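You operate a simulated robot arm through the tools that you are given. There is no shell and no other tool.

You are at the controls of a simulated robot arm. One attempt, no reset.

Task
Vacuum up both spilt sugar lumps from the chest top.
Fine: stand the cup on the blue coaster first; the hand vacuum ends switched off where it lay. Set down upright: cup, hand vacuum.

Only the result counts: the job must be done as asked and must still hold three seconds after the hand-in. Knocking over, shifting, dropping, spilling or breaking anything else fails it.

Robot
A 6-joint arm with a two-finger parallel gripper, fixed in place. Base frame: the origin is on the floor under the middle of its stand, x ahead of it, y to its left, z up. Lengths are in m, angles in degrees, forces in N, time in s.
It reaches about 1.347 m from its shoulder. Its first joint turns from -166.0 to 166.0 degrees. Payload 3.91 kg.
The tool frame sits at the grasp point between the pads (the TCP): z along the fingers, y along the line on which they close. The tips reach 0.03 m beyond it. Largest opening 0.11 m; finger width 0.02, thickness 0.01; the body of the gripper, 0.048 by 0.112 m, starts 0.055 m behind the TCP.
Orientation is told as [roll, pitch, yaw] about the base's x, y, z axes, in that order, counted from this pose: with the fingers straight down and closing along the base's y, the tool's x points along the base's -x, its y along +y and its z along -z.

Tools
- The arm moves only by the tool apply_moves. Its argument "commands" is a list of rows, each a list of 6 numbers: the shift along the tool's x, y, z in m, then the turn, a rotation vector about the tool's x, y, z in degrees. In form: [[dx, dy, dz, rx, ry, rz], ...]. A call has 1 to 20 rows; each row is the pose to reach, as a shift and turn from the pose commanded when the call began, along the tool's axes at that moment. "claw" is the finger opening in m, from 0 to 0.11, set as the call begins (left out, the last holds). Each row takes 0.2 s and may step no farther than 0.05 m and 8.6 degrees from the row before; otherwise, or with a gripper value out of range, the whole call is refused. Where a pose cannot be reached the arm comes as near as it can. A force on the tool above 40 N (or 10 N above the force at the start of the call, whichever is more), or a blocked arm, ends the call early, and 0.2 s more pass. The fingers move at their own pace (about 0.108 m/s each) and stop on an object; they squeeze with about 32 N. The grip force told is the motor's: it shows also when the fingers shut on nothing. Time passes only in rows, and 0.2 s behind the last, so rows that repeat a pose let the fingers close. The reply holds the time, the measured pose of the TCP, the force on the tool along the base axes, the opening and the grip force, in the units named above and with some noise, with the torque about the TCP (base axes, N m) and any sound that the robot's microphone picked up.
- Cameras (640 x 400 px; columns grow to the right, rows downward): "scene" is fixed at [0.2205, 0.6493, 1.3837]; the picture's right is [-0.78, -0.63, 0.00], its down [-0.37, 0.46, -0.81] and it looks along [0.51, -0.62, -0.59] (base axes); focal length 329 px, centre (320, 200). "wrist" rides on the gripper at [0.072, 0.017, -0.103] in the tool frame; the picture's right is [-0.23, 0.97, 0.00], its down [-0.76, -0.18, -0.62] and it looks along [-0.61, -0.14, 0.78] (tool axes); focal length 222 px, centre (320, 200). There is no depth. A picture from a camera that has moved, and an enlarged one, comes with that camera's place and axes in the base frame and with its lens.
- grab_frame(camera): a new picture of that camera. No time passes.
- enlarge(camera, box): a new picture of the part [left, top, right, bottom] of that camera's present view, enlarged. No time passes.
- finish_job(): hands the job in; it is judged then, once.

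Nothing tells you positions but the pictures and the camera data. Unless the task says otherwise, let go and move clear before handing in.

The tools are called after ">>>" by a JSON object that holds its "fn" and its "kwargs". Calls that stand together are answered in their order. apply_moves: Moves the arm, as the interface text tells. Its arguments: {"type":"object","properties":{"commands":{"type":"array","items":{"type":"array","items":{"type":"number"}}},"claw":{"type":"number"}},"required":["commands"]} The other tools are called the same way: grab_frame (camera) takes a picture; enlarge (camera, box) takes an enlarged picture of a part of a camera's view; finish_job () hands the job in.

At the start:

```text
time: 0.0
tcp_pos: [0.6295, -0.1389, 1.0998]
tool_rot: [0.0, -0.1, 0.0]
force: [0.4, 0.2, 0.0]
ft_torque: [0.0, 0.02, -0.02]
width: 0.1099
gripper_force: 0.1
```

scene: 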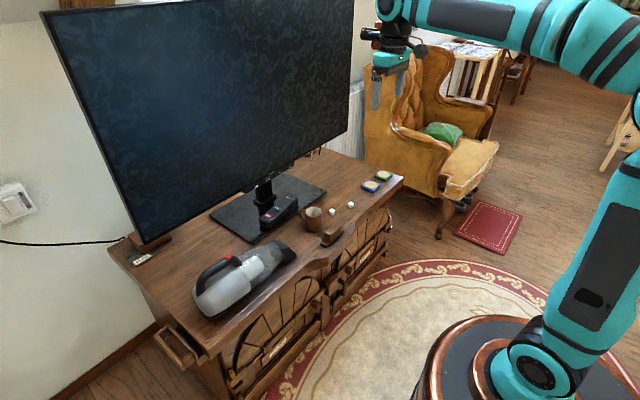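
wrist: 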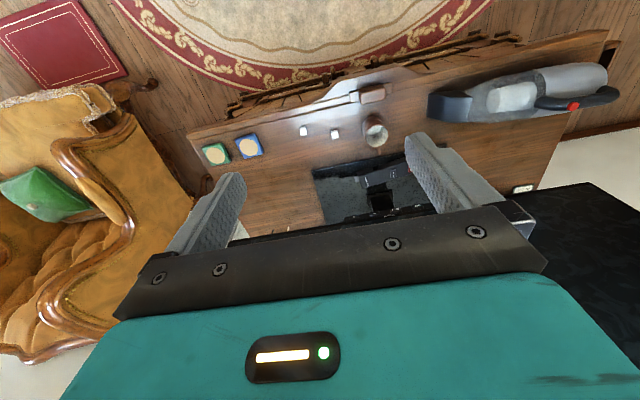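

I see a chest with a TV on it, a hand vacuum lying at the near-left end, a small cup, two sugar lumps and two coasters (blue and green). First I'll take closer looks to work out positions.

>>> {"fn": "enlarge", "kwargs": {"camera": "scene", "box": [180, 160, 420, 330]}}

>>> {"fn": "enlarge", "kwargs": {"camera": "wrist", "box": [180, 50, 420, 200]}}

>>> {"fn": "enlarge", "kwargs": {"camera": "wrist", "box": [400, 30, 640, 180]}}

>>> {"fn": "enlarge", "kwargs": {"camera": "scene", "box": [290, 160, 410, 260]}}

>>> {"fn": "enlarge", "kwargs": {"camera": "scene", "box": [180, 220, 310, 330]}}

```text
2.35 times, centred on (300, 245) of scene
camera zoom: at [0.2205, 0.6493, 1.3837], right [-0.78, -0.63, 0.0], down [-0.37, 0.46, -0.81], along [0.51, -0.62, -0.59], focal length 774 px, centre (367, 94)
```

zoom: 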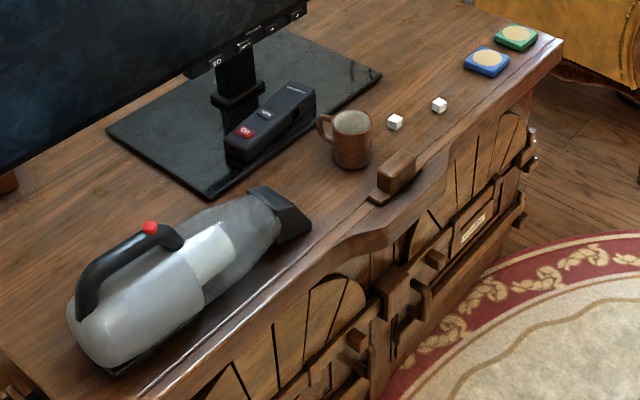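

```text
2.67 times, centred on (300, 125) of wrist
camera zoom: at [0.5571, -0.1212, 1.2031], right [0.23, 0.97, 0.0], down [0.76, -0.18, 0.62], along [0.61, -0.14, -0.78], focal length 592 px, centre (373, 400)
```

zoom: 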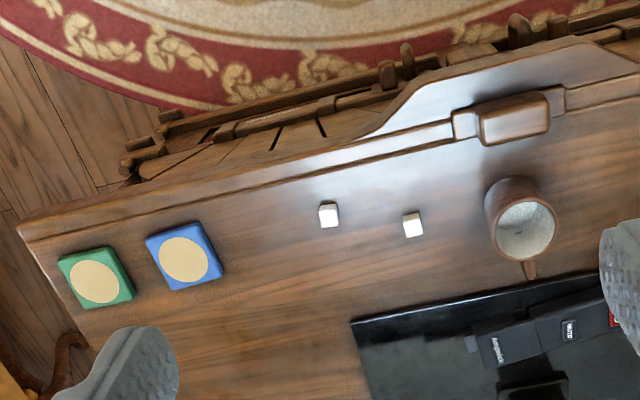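

```text
2.67 times, centred on (520, 105) of wrist
camera zoom: at [0.5571, -0.1212, 1.2031], right [0.23, 0.97, 0.0], down [0.76, -0.18, 0.62], along [0.61, -0.14, -0.78], focal length 592 px, centre (-213, 453)
```

zoom: 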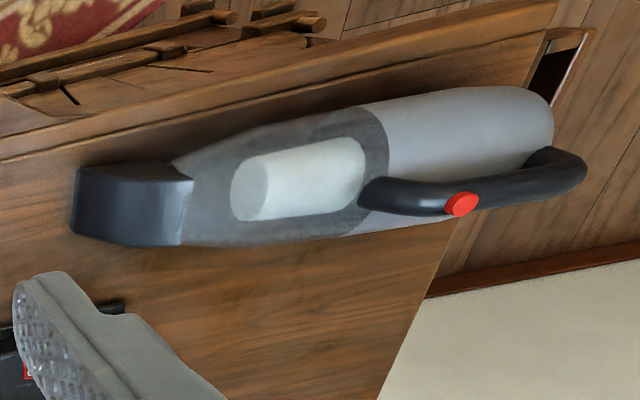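

```text
4.00 times, centred on (350, 210) of scene
camera zoom: at [0.2205, 0.6493, 1.3837], right [-0.78, -0.63, 0.0], down [-0.37, 0.46, -0.81], along [0.51, -0.62, -0.59], focal length 1315 px, centre (200, 160)
```

zoom: 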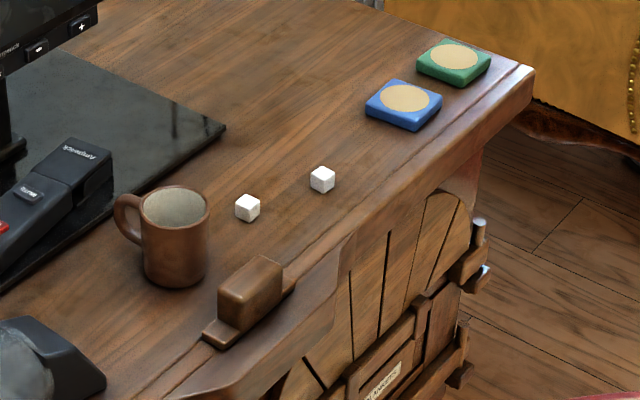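

```text
3.64 times, centred on (245, 275) of scene
camera zoom: at [0.2205, 0.6493, 1.3837], right [-0.78, -0.63, 0.0], down [-0.37, 0.46, -0.81], along [0.51, -0.62, -0.59], focal length 1196 px, centre (593, -73)
```

zoom: 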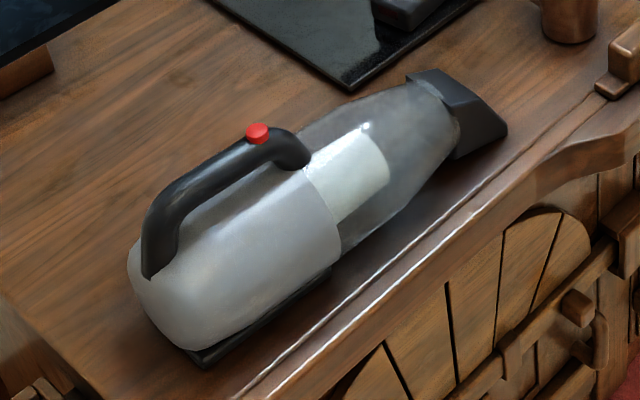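

I see the chest top at z≈0.61. By rough triangulation the cup is at about (0.80, -0.04), the lumps at about (0.80, -0.14) and (0.78, -0.22), and the blue coaster at about (0.78, -0.38). The vacuum lies along y with its red button at about (0.80, 0.33, 0.75). I'll lower the arm to a closer viewpoint to refine these.

>>> {"fn": "apply_moves", "kwargs": {"commands": [[-0.003, 0.016, 0.037, 0, 0, 0], [-0.007, 0.033, 0.073, 0, 0, 0], [-0.01, 0.05, 0.11, 0, 0, 0], [-0.013, 0.066, 0.147, 0, 0, 0], [-0.017, 0.083, 0.183, 0, 0, 0], [-0.02, 0.1, 0.22, 0, 0, 0], [-0.02, 0.1, 0.22, 0, 0, 0]], "claw": 0.11}}

>>> {"fn": "grab_frame", "kwargs": {"camera": "wrist"}}

>>> {"fn": "grab_frame", "kwargs": {"camera": "scene"}}

```text
time: 1.6
tcp_pos: [0.6495, -0.0372, 0.8763]
tool_rot: [0.0, 0.0, 0.1]
force: [0.2, 0.3, 0.0]
ft_torque: [0.0, 0.0, 0.0]
width: 0.1103
gripper_force: 0.0
```

```text
taken
camera wrist: at [0.5757, -0.0205, 0.9788], right [0.23, 0.97, 0.0], down [0.76, -0.18, 0.62], along [0.61, -0.14, -0.78], focal length 222 px, centre (320, 200)
```

wrist: 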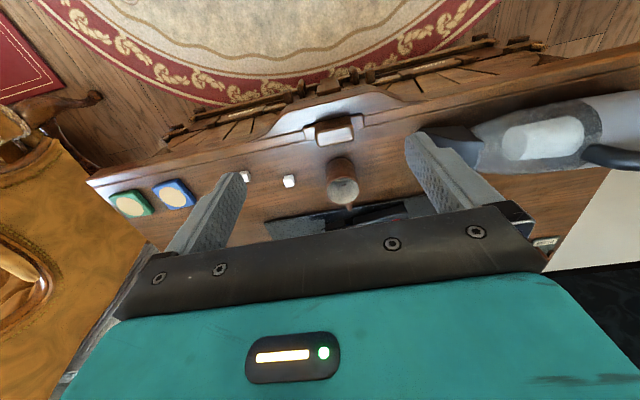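

```text
taken
```

scene: 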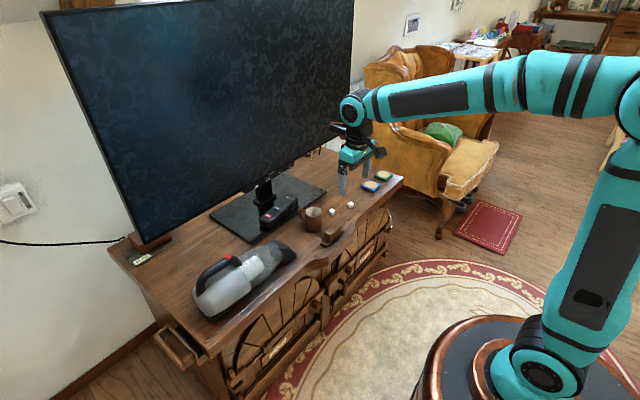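

I see the cup ahead between the fingers, with lump 1 just beside it and the vacuum nozzle to the right. I'll enlarge this view to refine the cup position.

>>> {"fn": "enlarge", "kwargs": {"camera": "wrist", "box": [230, 110, 430, 235]}}

>>> {"fn": "enlarge", "kwargs": {"camera": "wrist", "box": [80, 150, 240, 250]}}

>>> {"fn": "enlarge", "kwargs": {"camera": "scene", "box": [280, 160, 408, 240]}}

```text
3.20 times, centred on (330, 172) of wrist
camera zoom: at [0.5757, -0.0205, 0.9788], right [0.23, 0.97, 0.0], down [0.76, -0.18, 0.62], along [0.61, -0.14, -0.78], focal length 711 px, centre (288, 288)
```

zoom: 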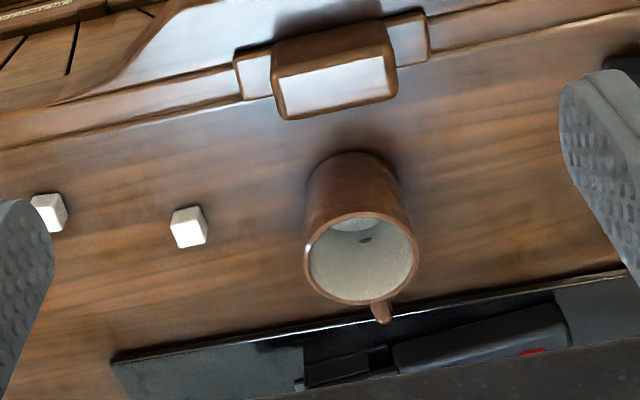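

```text
4.00 times, centred on (160, 200) of wrist
camera zoom: at [0.5757, -0.0205, 0.9788], right [0.23, 0.97, 0.0], down [0.76, -0.18, 0.62], along [0.61, -0.14, -0.78], focal length 888 px, centre (960, 200)
```

zoom: 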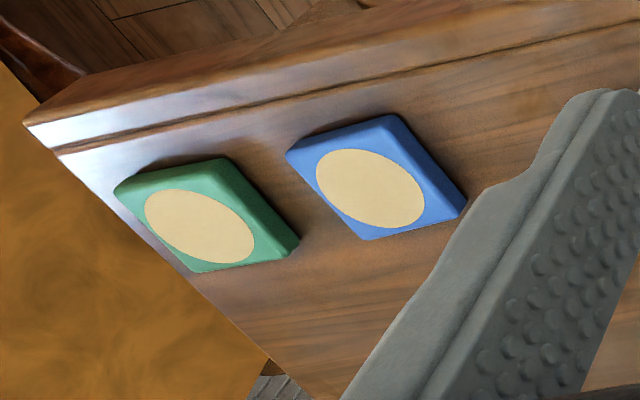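

```text
5.00 times, centred on (344, 200) of scene
camera zoom: at [0.2205, 0.6493, 1.3837], right [-0.78, -0.63, 0.0], down [-0.37, 0.46, -0.81], along [0.51, -0.62, -0.59], focal length 1644 px, centre (200, 200)
```

zoom: 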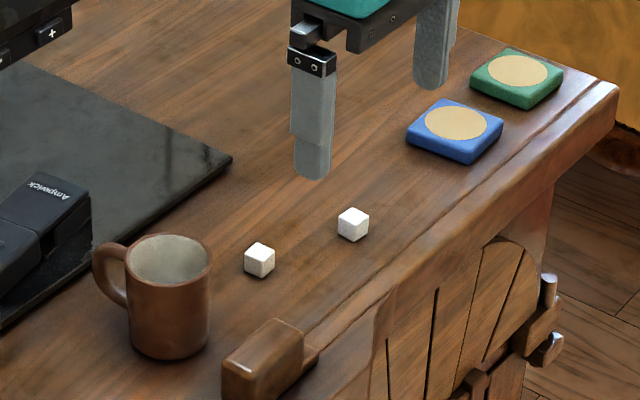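

Refined estimates: cup rim centre (0.802, -0.035, 0.675), diameter about 0.062, handle pointing +x. Lumps are at (0.800, -0.137) and (0.770, -0.217), the table at z≈0.606, and the coaster at about (0.780, -0.384). Next I move straight above the cup.

>>> {"fn": "apply_moves", "kwargs": {"commands": [[-0.038, 0.001, 0.024, 0, 0, 0], [-0.077, 0.002, 0.048, 0, 0, 0], [-0.115, 0.003, 0.072, 0, 0, 0], [-0.153, 0.004, 0.096, 0, 0, 0], [-0.153, 0.004, 0.096, 0, 0, 0], [-0.153, 0.004, 0.096, 0, 0, 0]], "claw": 0.11}}

>>> {"fn": "grab_frame", "kwargs": {"camera": "wrist"}}

>>> {"fn": "grab_frame", "kwargs": {"camera": "scene"}}

```text
time: 3.0
tcp_pos: [0.8036, -0.0339, 0.7817]
tool_rot: [0.0, 0.0, 0.0]
force: [0.1, -0.2, -0.6]
ft_torque: [0.01, 0.01, -0.01]
width: 0.1102
gripper_force: 0.0
```

```text
taken
camera wrist: at [0.7309, -0.017, 0.8836], right [0.23, 0.97, 0.0], down [0.76, -0.18, 0.62], along [0.61, -0.14, -0.78], focal length 222 px, centre (320, 200)
```

wrist: 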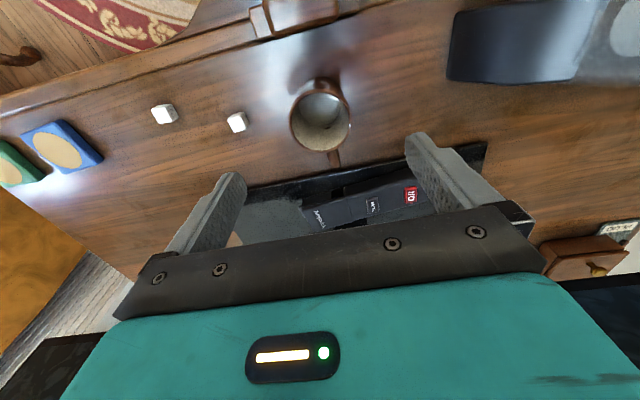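

```text
taken
```

scene: 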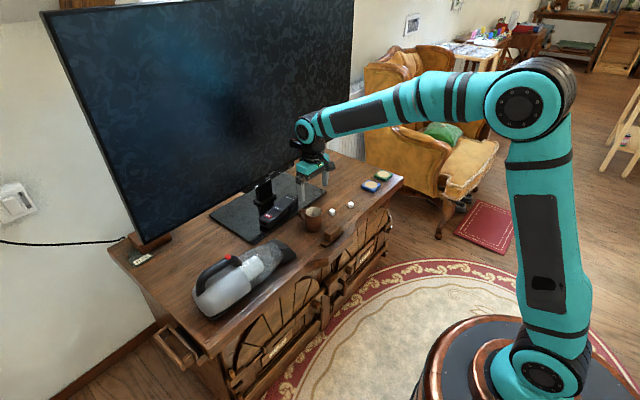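

The cup is confirmed at about (0.801, -0.035), centred under the gripper. I'll descend around it and then close.

>>> {"fn": "apply_moves", "kwargs": {"commands": [[0.002, 0, 0.035, 0, 0, 0], [0.002, 0, 0.07, 0, 0, 0], [0.002, 0, 0.105, 0, 0, 0], [0.002, 0, 0.13, 0, 0, 0], [0.002, 0, 0.13, 0, 0, 0]], "claw": 0.11}}

>>> {"fn": "grab_frame", "kwargs": {"camera": "wrist"}}

>>> {"fn": "enlarge", "kwargs": {"camera": "scene", "box": [250, 130, 410, 250]}}

```text
time: 4.2
tcp_pos: [0.8023, -0.0345, 0.6528]
tool_rot: [0.0, 0.0, 0.0]
force: [1.0, -0.1, -0.2]
ft_torque: [0.01, -0.01, 0.01]
width: 0.11
gripper_force: 0.0
```

```text
taken
camera wrist: at [0.7291, -0.018, 0.7555], right [0.23, 0.97, 0.0], down [0.76, -0.18, 0.62], along [0.61, -0.14, -0.78], focal length 222 px, centre (320, 200)
```

wrist: 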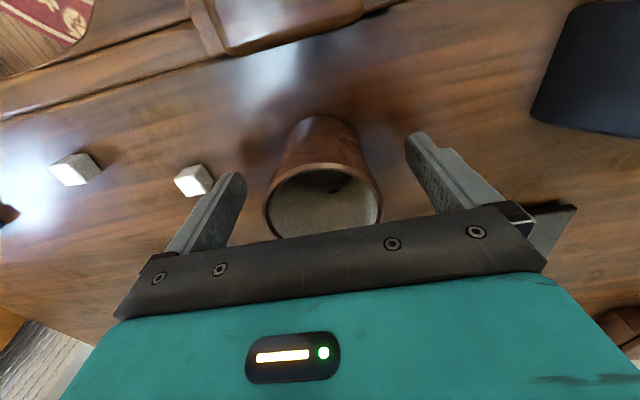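

```text
3.33 times, centred on (330, 190) of scene
camera zoom: at [0.2205, 0.6493, 1.3837], right [-0.78, -0.63, 0.0], down [-0.37, 0.46, -0.81], along [0.51, -0.62, -0.59], focal length 1096 px, centre (287, 233)
```

zoom: 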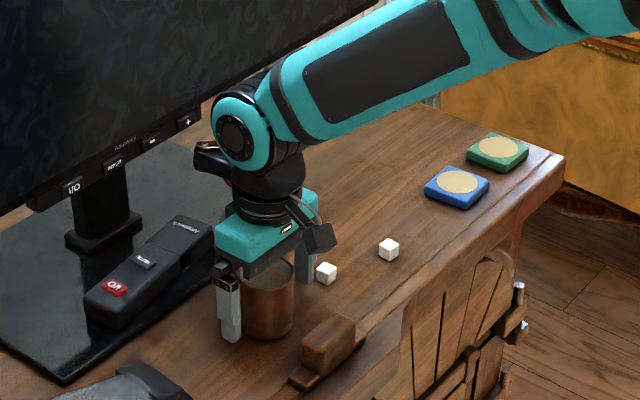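

The fingers straddle the cup cleanly, so I close the gripper now.

>>> {"fn": "apply_moves", "kwargs": {"commands": [[0, 0, 0, 0, 0, 0], [0, 0, 0, 0, 0, 0], [0, 0, 0, 0, 0, 0], [0, 0, 0, 0, 0, 0]], "claw": 0.03}}

>>> {"fn": "grab_frame", "kwargs": {"camera": "wrist"}}

```text
time: 5.2
tcp_pos: [0.8014, -0.035, 0.6525]
tool_rot: [0.0, 0.0, 0.0]
force: [-1.1, 1.2, -0.9]
ft_torque: [-0.01, 0.01, -0.03]
width: 0.0609
gripper_force: 31.9
```

```text
taken
camera wrist: at [0.7291, -0.0179, 0.7556], right [0.23, 0.97, 0.0], down [0.76, -0.18, 0.62], along [0.61, -0.14, -0.78], focal length 222 px, centre (320, 200)
```

wrist: 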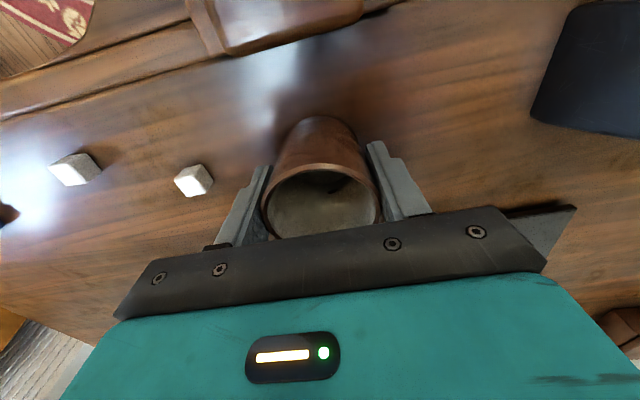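

The cup is held at 0.061 m width with firm grip. Next I lift it straight up and carry it over toward the blue coaster.

>>> {"fn": "apply_moves", "kwargs": {"commands": [[0, 0, -0.02, 0, 0, 0], [0, 0, -0.045, 0, 0, 0], [0, 0, -0.07, 0, 0, 0], [0, 0, -0.1, 0, 0, 0], [0.002, -0.03, -0.1, 0, 0, 0], [0.004, -0.065, -0.1, 0, 0, 0], [0.006, -0.1, -0.1, 0, 0, 0], [0.009, -0.135, -0.1, 0, 0, 0], [0.011, -0.17, -0.1, 0, 0, 0], [0.013, -0.205, -0.1, 0, 0, 0], [0.015, -0.24, -0.1, 0, 0, 0], [0.017, -0.275, -0.1, 0, 0, 0], [0.02, -0.31, -0.1, 0, 0, 0], [0.022, -0.335, -0.1, 0, 0, 0], [0.022, -0.349, -0.1, 0, 0, 0], [0.022, -0.349, -0.1, 0, 0, 0], [0.022, -0.349, -0.1, 0, 0, 0]]}}

>>> {"fn": "grab_frame", "kwargs": {"camera": "wrist"}}

>>> {"fn": "enlarge", "kwargs": {"camera": "scene", "box": [290, 110, 450, 210]}}

```text
time: 8.8
tcp_pos: [0.7787, -0.3829, 0.7518]
tool_rot: [0.0, 0.0, 0.0]
force: [0.5, 0.3, -3.3]
ft_torque: [-0.01, 0.02, 0.0]
width: 0.0606
gripper_force: 31.6
```

```text
taken
camera wrist: at [0.7051, -0.3665, 0.8548], right [0.23, 0.97, 0.0], down [0.76, -0.18, 0.62], along [0.61, -0.14, -0.78], focal length 222 px, centre (320, 200)
```

wrist: 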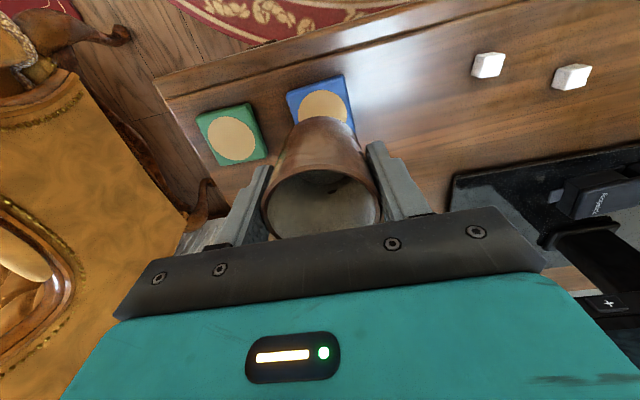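

```text
4.00 times, centred on (370, 160) of scene
camera zoom: at [0.2205, 0.6493, 1.3837], right [-0.78, -0.63, 0.0], down [-0.37, 0.46, -0.81], along [0.51, -0.62, -0.59], focal length 1315 px, centre (120, 360)
```

zoom: 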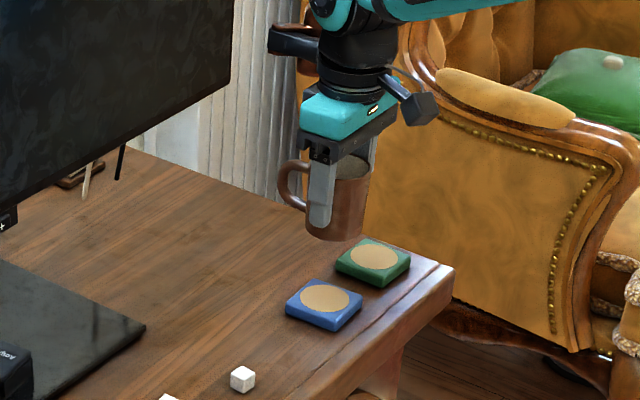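

The cup is up and roughly above the blue coaster. I'll enlarge the view to refine the coaster centre before lowering.

>>> {"fn": "enlarge", "kwargs": {"camera": "wrist", "box": [240, 60, 400, 160]}}

>>> {"fn": "enlarge", "kwargs": {"camera": "scene", "box": [350, 150, 414, 190]}}

```text
4.00 times, centred on (320, 110) of wrist
camera zoom: at [0.7051, -0.3665, 0.8548], right [0.23, 0.97, 0.0], down [0.76, -0.18, 0.62], along [0.61, -0.14, -0.78], focal length 888 px, centre (320, 560)
```

zoom: 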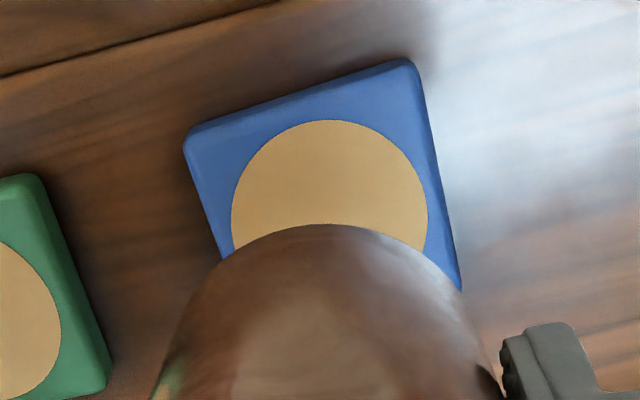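

```text
10.00 times, centred on (382, 170) of scene
camera zoom: at [0.2205, 0.6493, 1.3837], right [-0.78, -0.63, 0.0], down [-0.37, 0.46, -0.81], along [0.51, -0.62, -0.59], focal length 3288 px, centre (-300, 500)
```

zoom: 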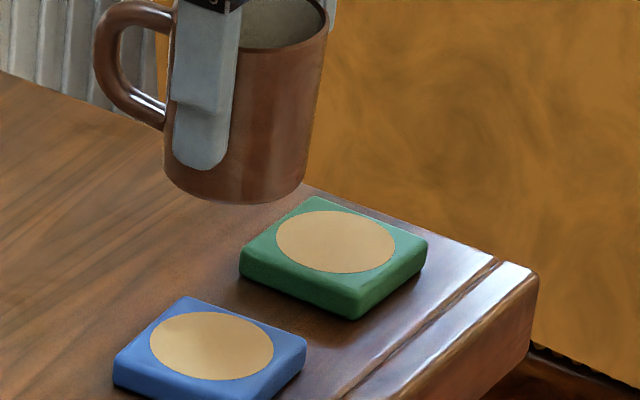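

The coaster centre comes out at about (0.779, -0.3815) with its top at z≈0.62. I'll nudge 1.5 mm in y and lower the cup most of the way.

>>> {"fn": "apply_moves", "kwargs": {"commands": [[0, 0.0015, 0.02, 0, 0, 0], [0, 0.0015, 0.04, 0, 0, 0], [0, 0.0015, 0.06, 0, 0, 0], [0, 0.0015, 0.072, 0, 0, 0], [0, 0.0015, 0.076, 0, 0, 0], [0, 0.0015, 0.076, 0, 0, 0]]}}

>>> {"fn": "grab_frame", "kwargs": {"camera": "wrist"}}

>>> {"fn": "enlarge", "kwargs": {"camera": "scene", "box": [340, 140, 420, 200]}}

```text
time: 10.2
tcp_pos: [0.7786, -0.3822, 0.676]
tool_rot: [0.0, 0.0, 0.0]
force: [-0.3, -0.8, -1.7]
ft_torque: [-0.03, 0.02, -0.02]
width: 0.0607
gripper_force: 31.8
```

```text
taken
camera wrist: at [0.705, -0.3648, 0.7789], right [0.23, 0.97, 0.0], down [0.76, -0.18, 0.62], along [0.61, -0.14, -0.78], focal length 222 px, centre (320, 200)
```

wrist: 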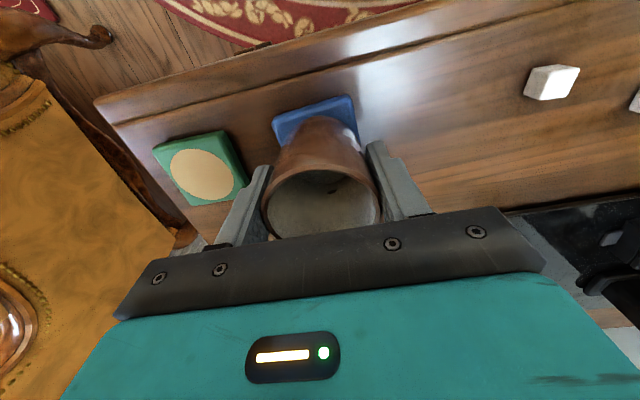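

```text
6.67 times, centred on (380, 170) of scene
camera zoom: at [0.2205, 0.6493, 1.3837], right [-0.78, -0.63, 0.0], down [-0.37, 0.46, -0.81], along [0.51, -0.62, -0.59], focal length 2192 px, centre (-80, 400)
```

zoom: 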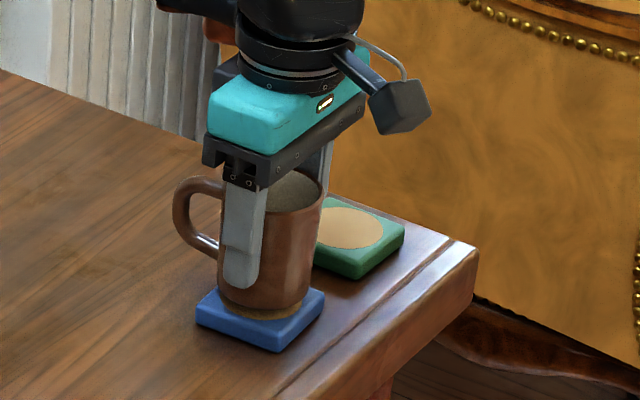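

The cup hangs centred just above the blue coaster. I'll lower it in small steps while watching the force.

>>> {"fn": "apply_moves", "kwargs": {"commands": [[0, 0, 0.003, 0, 0, 0], [0, 0, 0.006, 0, 0, 0], [0, 0, 0.006, 0, 0, 0]]}}

>>> {"fn": "enlarge", "kwargs": {"camera": "scene", "box": [350, 160, 398, 190]}}

```text
time: 11.0
tcp_pos: [0.7782, -0.3808, 0.671]
tool_rot: [0.0, 0.0, 0.0]
force: [0.1, 0.2, -2.0]
ft_torque: [-0.04, 0.03, 0.0]
width: 0.0608
gripper_force: 32.0
```

```text
13.33 times, centred on (374, 175) of scene
camera zoom: at [0.2205, 0.6493, 1.3837], right [-0.78, -0.63, 0.0], down [-0.37, 0.46, -0.81], along [0.51, -0.62, -0.59], focal length 4384 px, centre (-400, 533)
```

zoom: 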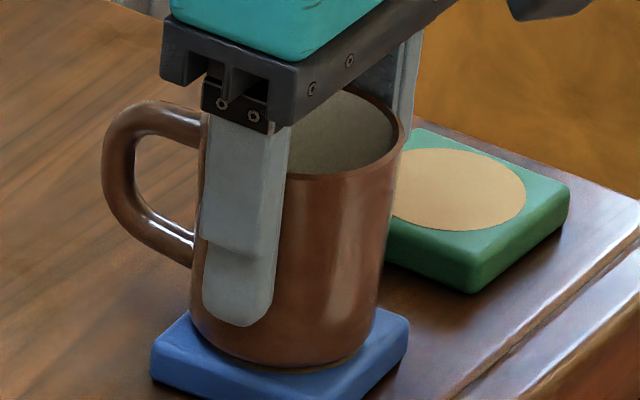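

>>> {"fn": "apply_moves", "kwargs": {"commands": [[0, 0, 0.002, 0, 0, 0], [0, 0, 0.004, 0, 0, 0], [0, 0, 0.004, 0, 0, 0]]}}

>>> {"fn": "enlarge", "kwargs": {"camera": "scene", "box": [350, 160, 398, 190]}}

```text
time: 11.8
tcp_pos: [0.7793, -0.3824, 0.6686]
tool_rot: [-0.1, -0.2, 0.0]
force: [0.1, 2.0, 24.9]
ft_torque: [0.09, -0.01, 0.02]
width: 0.0605
gripper_force: 32.0
```

```text
13.33 times, centred on (374, 175) of scene
camera zoom: at [0.2205, 0.6493, 1.3837], right [-0.78, -0.63, 0.0], down [-0.37, 0.46, -0.81], along [0.51, -0.62, -0.59], focal length 4384 px, centre (-400, 533)
```

zoom: 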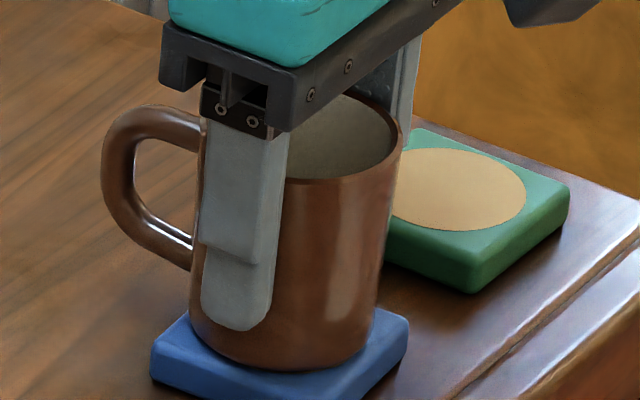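

The cup has touched down with about 25 N of push. I'll ease off about 2 mm to unload, then open the fingers.

>>> {"fn": "apply_moves", "kwargs": {"commands": [[0, 0, -0.001, 0, 0, 0], [0, 0, -0.0022, 0, 0, 0], [0, 0, -0.0022, 0, 0, 0]]}}

```text
time: 12.6
tcp_pos: [0.7783, -0.3816, 0.6668]
tool_rot: [0.0, 0.0, 0.0]
force: [2.8, 2.5, 6.5]
ft_torque: [0.1, -0.2, 0.02]
width: 0.0609
gripper_force: 31.6
```

>>> {"fn": "apply_moves", "kwargs": {"commands": [[0, 0, 0, 0, 0, 0], [0, 0, 0, 0, 0, 0], [0, 0, 0, 0, 0, 0]], "claw": 0.09}}

>>> {"fn": "enlarge", "kwargs": {"camera": "scene", "box": [350, 160, 398, 190]}}

>>> {"fn": "grab_frame", "kwargs": {"camera": "wrist"}}

```text
time: 13.4
tcp_pos: [0.7789, -0.3825, 0.6683]
tool_rot: [0.0, 0.1, 0.1]
force: [-0.1, 0.2, 0.0]
ft_torque: [0.0, 0.0, 0.01]
width: 0.0899
gripper_force: 0.1
```

```text
13.33 times, centred on (374, 175) of scene
camera zoom: at [0.2205, 0.6493, 1.3837], right [-0.78, -0.63, 0.0], down [-0.37, 0.46, -0.81], along [0.51, -0.62, -0.59], focal length 4384 px, centre (-400, 533)
```

zoom: 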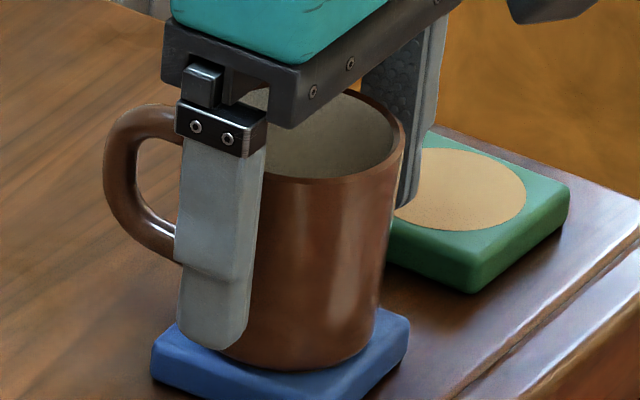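

```text
taken
camera wrist: at [0.7059, -0.3656, 0.7716], right [0.23, 0.97, 0.0], down [0.76, -0.18, 0.62], along [0.61, -0.14, -0.78], focal length 222 px, centre (320, 200)
```

wrist: 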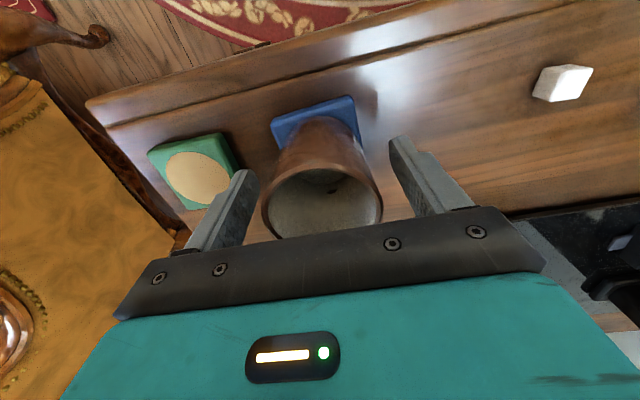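

The cup stands free on the blue coaster. I retreat straight up and then check it.

>>> {"fn": "apply_moves", "kwargs": {"commands": [[0, 0, -0.02, 0, 0, 0], [0, 0, -0.05, 0, 0, 0], [0, 0, -0.09, 0, 0, 0], [0, 0, -0.135, 0, 0, 0], [0, 0, -0.18, 0, 0, 0], [0, 0, -0.22, 0, 0, 0], [0, 0, -0.22, 0, 0, 0]]}}

>>> {"fn": "enlarge", "kwargs": {"camera": "scene", "box": [340, 140, 420, 190]}}

>>> {"fn": "grab_frame", "kwargs": {"camera": "wrist"}}

```text
time: 15.0
tcp_pos: [0.7766, -0.3826, 0.887]
tool_rot: [0.0, 0.0, -0.1]
force: [-0.4, 0.0, -0.6]
ft_torque: [-0.01, 0.01, 0.0]
width: 0.0897
gripper_force: 0.1
```

```text
8.00 times, centred on (380, 165) of scene
camera zoom: at [0.2205, 0.6493, 1.3837], right [-0.78, -0.63, 0.0], down [-0.37, 0.46, -0.81], along [0.51, -0.62, -0.59], focal length 2630 px, centre (-160, 480)
```

zoom: 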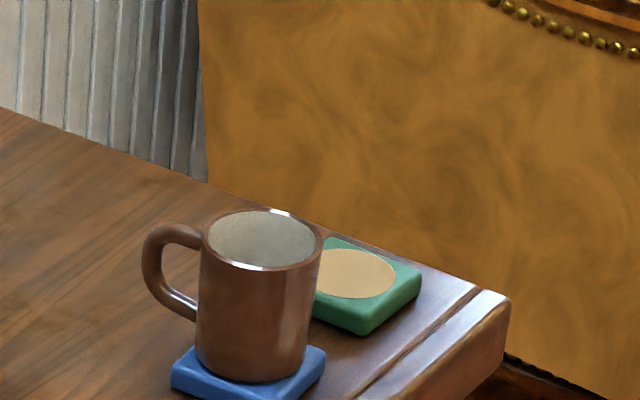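

```text
taken
camera wrist: at [0.7038, -0.3648, 0.9907], right [0.23, 0.97, 0.0], down [0.76, -0.18, 0.62], along [0.61, -0.14, -0.78], focal length 222 px, centre (320, 200)
```

wrist: 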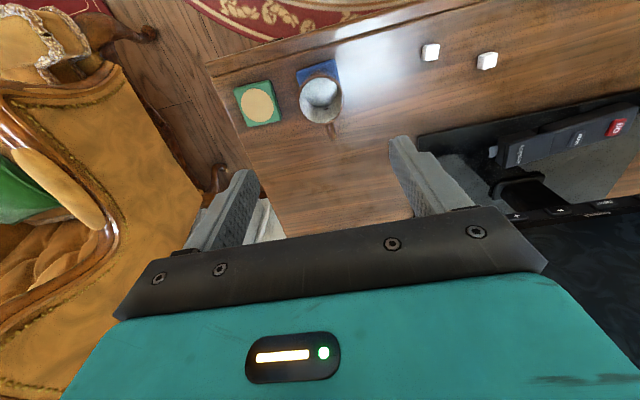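

The cup is standing upright on the blue coaster. Now I move over toward the vacuum for a closer look from above.

>>> {"fn": "apply_moves", "kwargs": {"commands": [[0.01, 0.04, -0.004, 0, 0, 0], [0.02, 0.084, -0.008, 0, 0, 0], [0.03, 0.128, -0.012, 0, 0, 0], [0.04, 0.172, -0.016, 0, 0, 0], [0.05, 0.216, -0.02, 0, 0, 0], [0.06, 0.26, -0.024, 0, 0, 0], [0.07, 0.304, -0.028, 0, 0, 0], [0.08, 0.348, -0.032, 0, 0, 0], [0.09, 0.392, -0.036, 0, 0, 0], [0.1, 0.436, -0.04, 0, 0, 0], [0.11, 0.48, -0.044, 0, 0, 0], [0.12, 0.524, -0.048, 0, 0, 0], [0.13, 0.568, -0.052, 0, 0, 0], [0.14, 0.612, -0.056, 0, 0, 0], [0.15, 0.656, -0.06, 0, 0, 0], [0.157, 0.683, -0.063, 0, 0, 0], [0.157, 0.683, -0.063, 0, 0, 0]], "claw": 0.11}}

>>> {"fn": "grab_frame", "kwargs": {"camera": "wrist"}}

>>> {"fn": "grab_frame", "kwargs": {"camera": "scene"}}

```text
time: 18.6
tcp_pos: [0.6199, 0.2988, 0.9495]
tool_rot: [0.0, -0.1, 0.0]
force: [0.2, -0.1, 0.4]
ft_torque: [0.0, 0.03, 0.01]
width: 0.1101
gripper_force: 0.3
```

```text
taken
camera wrist: at [0.5478, 0.3168, 1.0529], right [0.23, 0.97, 0.0], down [0.76, -0.18, 0.62], along [0.61, -0.14, -0.78], focal length 222 px, centre (320, 200)
```

wrist: 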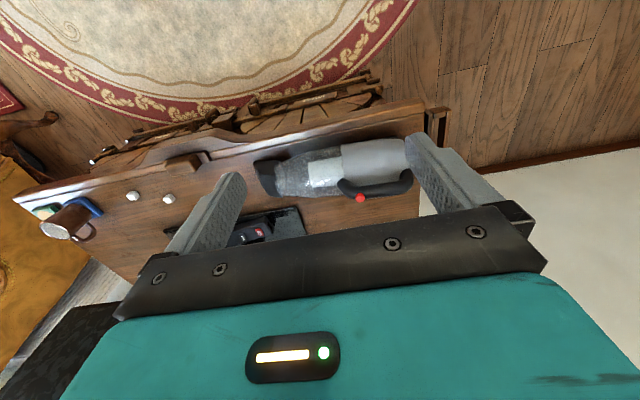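

```text
taken
```

scene: 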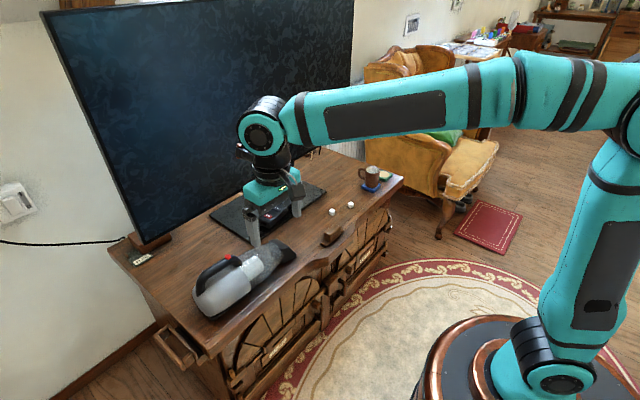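

>>> {"fn": "enlarge", "kwargs": {"camera": "wrist", "box": [230, 110, 430, 235]}}

>>> {"fn": "enlarge", "kwargs": {"camera": "scene", "box": [180, 230, 308, 310]}}

```text
3.20 times, centred on (330, 172) of wrist
camera zoom: at [0.5478, 0.3168, 1.0529], right [0.23, 0.97, 0.0], down [0.76, -0.18, 0.62], along [0.61, -0.14, -0.78], focal length 711 px, centre (288, 288)
```

zoom: 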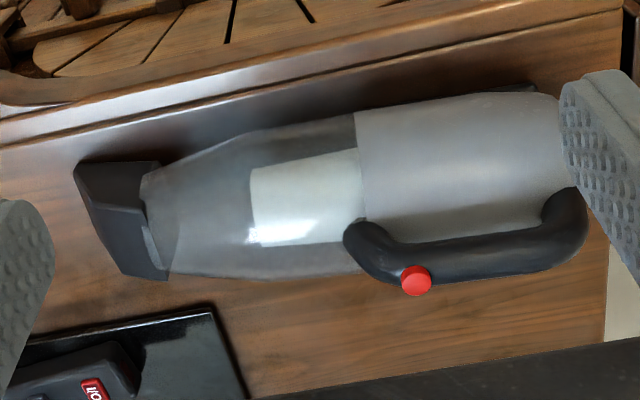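

```text
5.00 times, centred on (244, 270) of scene
camera zoom: at [0.2205, 0.6493, 1.3837], right [-0.78, -0.63, 0.0], down [-0.37, 0.46, -0.81], along [0.51, -0.62, -0.59], focal length 1644 px, centre (700, -150)
```

zoom: 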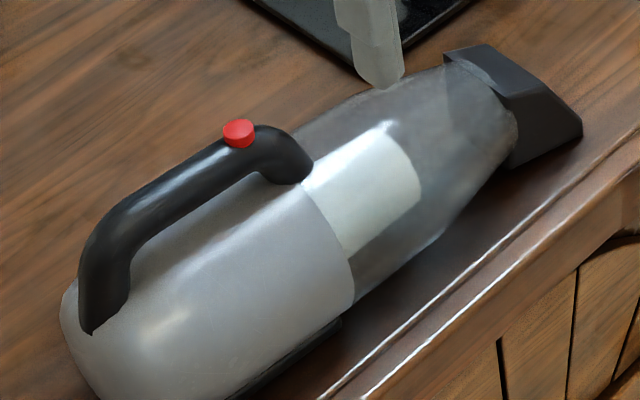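

I can see the vacuum with its handle bar and red button at about (0.792, 0.329, 0.755). I'll take a couple of closer views, first over the nozzle and then over the handle, to pin down the geometry.

>>> {"fn": "apply_moves", "kwargs": {"commands": [[-0.02, -0.035, 0.012, 0, 0, 0], [-0.04, -0.07, 0.024, 0, 0, 0], [-0.06, -0.105, 0.036, 0, 0, 0], [-0.08, -0.14, 0.048, 0, 0, 0], [-0.1, -0.175, 0.06, 0, 0, 0], [-0.1, -0.18, 0.08, 0, 0, 0], [-0.1, -0.18, 0.08, 0, 0, 0]]}}

>>> {"fn": "grab_frame", "kwargs": {"camera": "wrist"}}

>>> {"fn": "enlarge", "kwargs": {"camera": "wrist", "box": [240, 90, 480, 240]}}

```text
time: 20.2
tcp_pos: [0.7203, 0.1184, 0.8721]
tool_rot: [0.0, -0.1, 0.0]
force: [-1.1, 0.1, -0.4]
ft_torque: [0.02, -0.01, -0.03]
width: 0.1099
gripper_force: 0.1
```

```text
taken
camera wrist: at [0.6472, 0.135, 0.975], right [0.23, 0.97, 0.0], down [0.76, -0.18, 0.62], along [0.61, -0.14, -0.78], focal length 222 px, centre (320, 200)
```

wrist: 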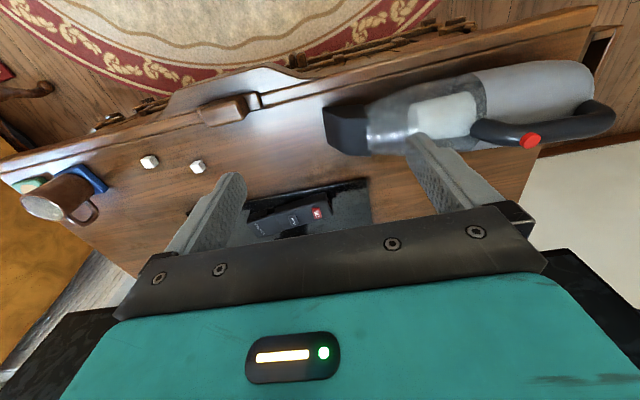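

```text
2.67 times, centred on (360, 165) of wrist
camera zoom: at [0.6472, 0.135, 0.975], right [0.23, 0.97, 0.0], down [0.76, -0.18, 0.62], along [0.61, -0.14, -0.78], focal length 592 px, centre (213, 293)
```

zoom: 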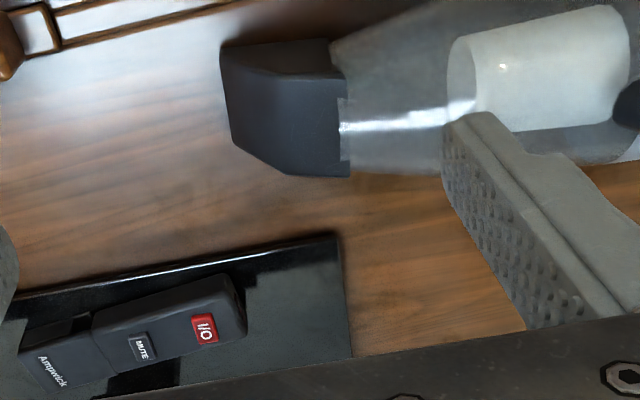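

The nozzle lip spans about (0.760, 0.115) to (0.811, 0.109) on the table, with the mouth facing -y. Now I'll view the handle from above.

>>> {"fn": "apply_moves", "kwargs": {"commands": [[0, 0.043, -0.005, 0, 0, 0], [0, 0.087, -0.01, 0, 0, 0], [0, 0.13, -0.015, 0, 0, 0], [0, 0.173, -0.02, 0, 0, 0], [0, 0.217, -0.025, 0, 0, 0], [0, 0.26, -0.03, 0, 0, 0], [0, 0.26, -0.03, 0, 0, 0]]}}

>>> {"fn": "grab_frame", "kwargs": {"camera": "wrist"}}

>>> {"fn": "enlarge", "kwargs": {"camera": "wrist", "box": [160, 90, 440, 240]}}

>>> {"fn": "grab_frame", "kwargs": {"camera": "scene"}}

```text
time: 21.8
tcp_pos: [0.7223, 0.3819, 0.8986]
tool_rot: [0.0, 0.0, 0.0]
force: [-0.1, 0.2, 1.3]
ft_torque: [0.01, 0.0, 0.02]
width: 0.1098
gripper_force: 0.0
```

```text
taken
camera wrist: at [0.6502, 0.3988, 1.0025], right [0.23, 0.97, 0.0], down [0.76, -0.18, 0.62], along [0.61, -0.14, -0.78], focal length 222 px, centre (320, 200)
```

wrist: 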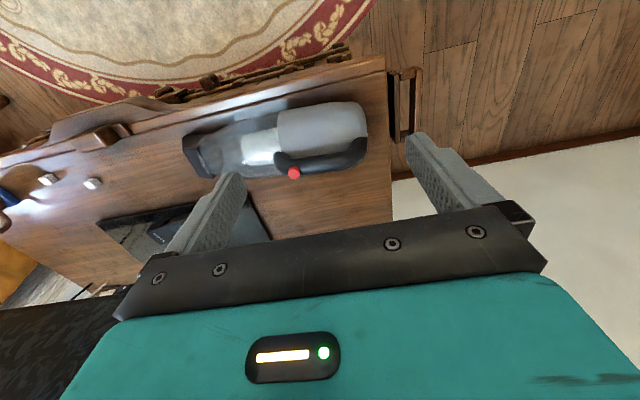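

```text
2.29 times, centred on (300, 165) of wrist
camera zoom: at [0.6502, 0.3988, 1.0025], right [0.23, 0.97, 0.0], down [0.76, -0.18, 0.62], along [0.61, -0.14, -0.78], focal length 508 px, centre (366, 280)
```

zoom: 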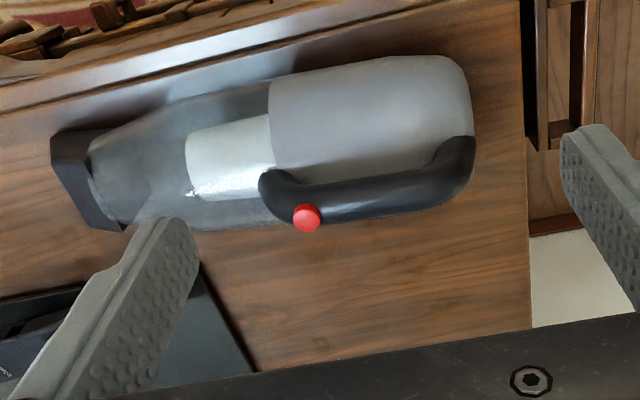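

```text
taken
```

scene: 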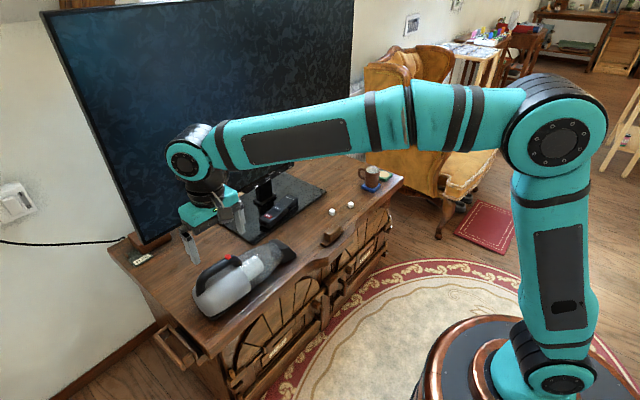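

I place the handle bar centre at z≈0.742, running nearly along y and tilted about 5° toward +x at the rear. Now I turn the gripper +85° about vertical, so it closes across the handle, and get a view along the bar.

>>> {"fn": "apply_moves", "kwargs": {"commands": [[-0.006, -0.013, 0, 0, 0, -8.5], [-0.013, -0.026, 0, 0, 0, -17], [-0.02, -0.04, 0, 0, 0, -25.5], [-0.027, -0.053, 0, 0, 0, -34], [-0.034, -0.066, 0, 0, 0, -42.5], [-0.041, -0.079, 0, 0, 0, -51], [-0.048, -0.092, 0, 0, 0, -59.5], [-0.054, -0.106, 0, 0, 0, -68], [-0.061, -0.119, 0, 0, 0, -76.5], [-0.068, -0.132, 0, 0, 0, -85], [-0.068, -0.132, 0, 0, 0, -85]]}}

>>> {"fn": "grab_frame", "kwargs": {"camera": "wrist"}}

>>> {"fn": "grab_frame", "kwargs": {"camera": "scene"}}

```text
time: 24.2
tcp_pos: [0.7888, 0.2492, 0.9005]
tool_rot: [0.1, -0.1, 85.1]
force: [-0.2, 0.2, 0.0]
ft_torque: [0.01, -0.03, -0.02]
width: 0.1102
gripper_force: 0.1
```

```text
taken
camera wrist: at [0.7662, 0.1786, 1.0038], right [-0.95, 0.31, 0.0], down [0.24, 0.74, 0.62], along [0.19, 0.59, -0.78], focal length 222 px, centre (320, 200)
```

wrist: 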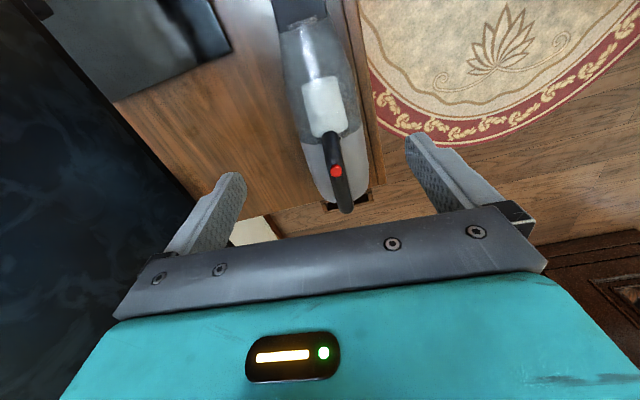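

```text
taken
```

scene: 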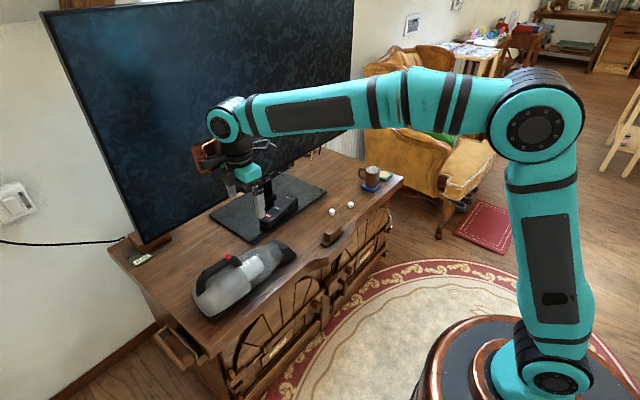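

>>> {"fn": "enlarge", "kwargs": {"camera": "wrist", "box": [240, 60, 420, 220]}}

>>> {"fn": "enlarge", "kwargs": {"camera": "wrist", "box": [290, 120, 386, 220]}}

>>> {"fn": "enlarge", "kwargs": {"camera": "scene", "box": [180, 80, 308, 220]}}

```text
2.50 times, centred on (330, 140) of wrist
camera zoom: at [0.7662, 0.1786, 1.0038], right [-0.95, 0.31, 0.0], down [0.24, 0.74, 0.62], along [0.19, 0.59, -0.78], focal length 555 px, centre (295, 350)
```

zoom: 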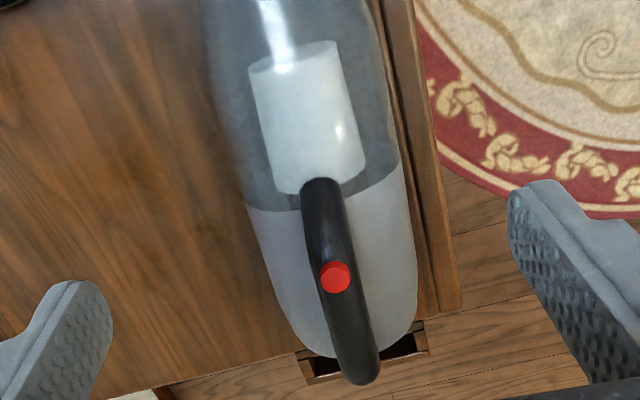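

```text
4.00 times, centred on (338, 170) of wrist
camera zoom: at [0.7662, 0.1786, 1.0038], right [-0.95, 0.31, 0.0], down [0.24, 0.74, 0.62], along [0.19, 0.59, -0.78], focal length 888 px, centre (248, 320)
```

zoom: 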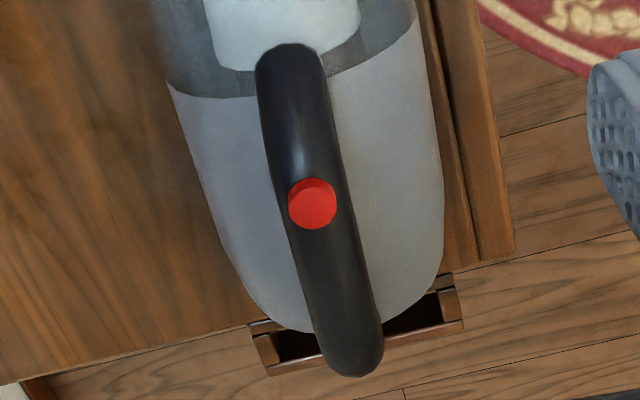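

```text
2.86 times, centred on (244, 150) of scene
camera zoom: at [0.2205, 0.6493, 1.3837], right [-0.78, -0.63, 0.0], down [-0.37, 0.46, -0.81], along [0.51, -0.62, -0.59], focal length 939 px, centre (537, 343)
```

zoom: 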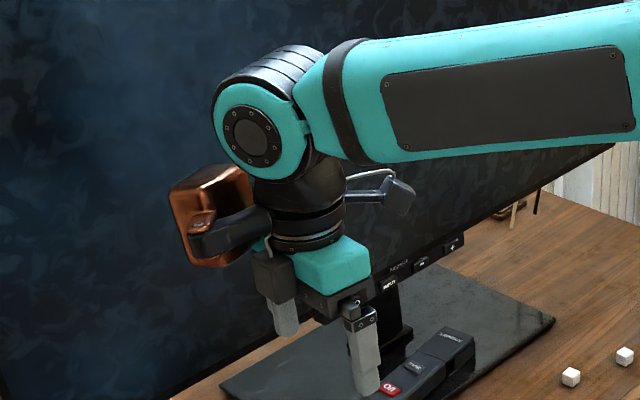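

The handle runs cleanly under the gripper axis, with the button at about (0.7935, 0.328). I'll close the fingers and come over the button, stopping 30 mm above it.

>>> {"fn": "apply_moves", "kwargs": {"commands": [[-0.026, 0.0007, 0.02, 0, 0, 0], [-0.052, 0.0014, 0.04, 0, 0, 0], [-0.0786, 0.002, 0.06, 0, 0, 0], [-0.0786, 0.002, 0.08, 0, 0, 0], [-0.0786, 0.002, 0.08, 0, 0, 0]], "claw": 0.0}}

>>> {"fn": "grab_frame", "kwargs": {"camera": "wrist"}}

>>> {"fn": "enlarge", "kwargs": {"camera": "scene", "box": [180, 190, 308, 320]}}

```text
time: 25.4
tcp_pos: [0.7952, 0.3296, 0.8212]
tool_rot: [0.0, 0.0, 85.0]
force: [-0.1, -0.1, -0.1]
ft_torque: [0.04, -0.01, -0.01]
width: 0.0
gripper_force: 32.1
```

```text
taken
camera wrist: at [0.7712, 0.2583, 0.9244], right [-0.95, 0.31, 0.0], down [0.24, 0.74, 0.62], along [0.19, 0.59, -0.78], focal length 222 px, centre (320, 200)
```

wrist: 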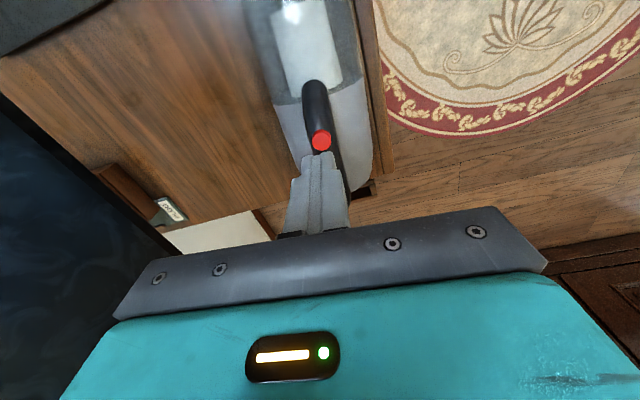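

```text
3.08 times, centred on (244, 255) of scene
camera zoom: at [0.2205, 0.6493, 1.3837], right [-0.78, -0.63, 0.0], down [-0.37, 0.46, -0.81], along [0.51, -0.62, -0.59], focal length 1012 px, centre (554, 31)
```

zoom: 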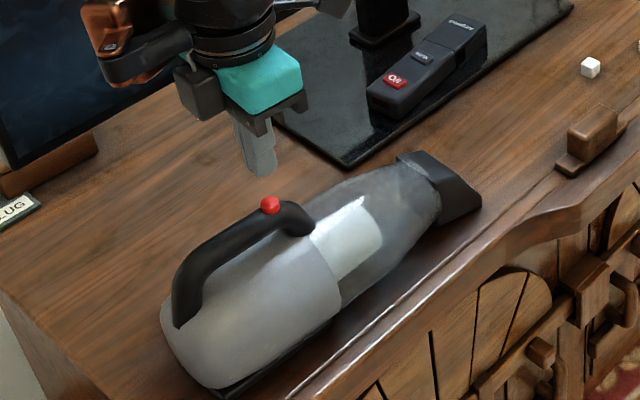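

The fingertips are about 1 mm off the button centre. I descend toward it in small steps, watching force and sound.

>>> {"fn": "apply_moves", "kwargs": {"commands": [[0, 0.0015, 0.01, 0, 0, 0], [0, 0.0015, 0.02, 0, 0, 0], [0, 0.0015, 0.024, 0, 0, 0], [0, 0.0015, 0.027, 0, 0, 0], [0, 0.0015, 0.027, 0, 0, 0]]}}

>>> {"fn": "enlarge", "kwargs": {"camera": "scene", "box": [200, 230, 264, 290]}}

```text
time: 26.6
tcp_pos: [0.7939, 0.3287, 0.7935]
tool_rot: [0.0, -0.1, 85.0]
force: [0.0, -1.2, -0.4]
ft_torque: [0.03, 0.01, 0.03]
width: 0.0
gripper_force: 32.1
```

```text
6.67 times, centred on (232, 260) of scene
camera zoom: at [0.2205, 0.6493, 1.3837], right [-0.78, -0.63, 0.0], down [-0.37, 0.46, -0.81], along [0.51, -0.62, -0.59], focal length 2192 px, centre (907, -200)
```

zoom: 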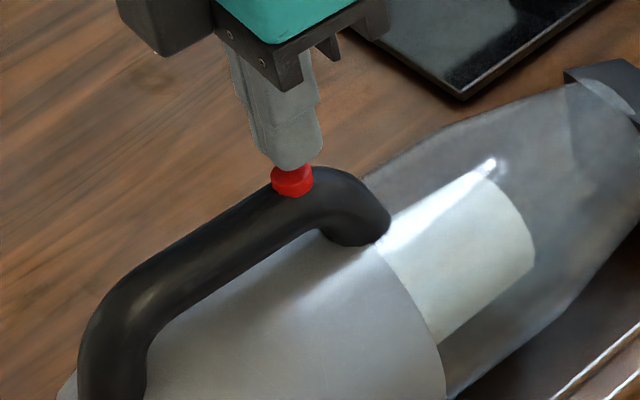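

The tips are just above the button. I press in 1–2 mm steps.

>>> {"fn": "apply_moves", "kwargs": {"commands": [[0, 0, 0.0015, 0, 0, 0], [0, 0, 0.003, 0, 0, 0], [0, 0, 0.003, 0, 0, 0]]}}

```text
time: 27.4
tcp_pos: [0.7931, 0.3292, 0.7897]
tool_rot: [0.0, 0.0, 85.0]
force: [-0.4, 0.1, -0.6]
ft_torque: [0.01, 0.0, -0.05]
width: 0.0002
gripper_force: 32.2
```

>>> {"fn": "apply_moves", "kwargs": {"commands": [[0, 0, 0.0015, 0, 0, 0], [0, 0, 0.003, 0, 0, 0], [0, 0, 0.003, 0, 0, 0]]}}

>>> {"fn": "enlarge", "kwargs": {"camera": "scene", "box": [200, 230, 264, 290]}}

```text
time: 28.2
tcp_pos: [0.7928, 0.3277, 0.7875]
tool_rot: [0.0, -0.1, 85.0]
force: [-0.3, 0.7, -0.4]
ft_torque: [0.01, 0.01, -0.02]
width: 0.0
gripper_force: 31.9
```

```text
6.67 times, centred on (232, 260) of scene
camera zoom: at [0.2205, 0.6493, 1.3837], right [-0.78, -0.63, 0.0], down [-0.37, 0.46, -0.81], along [0.51, -0.62, -0.59], focal length 2192 px, centre (907, -200)
```

zoom: 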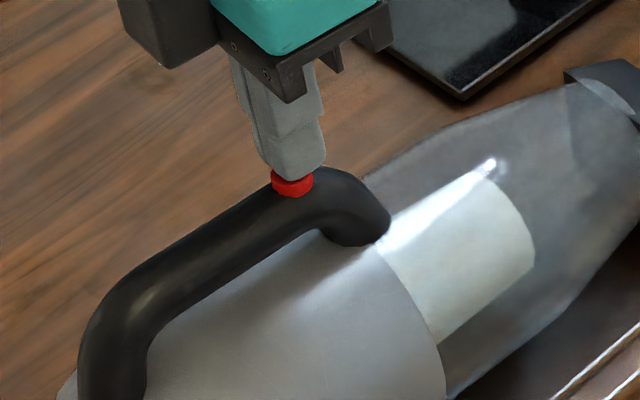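

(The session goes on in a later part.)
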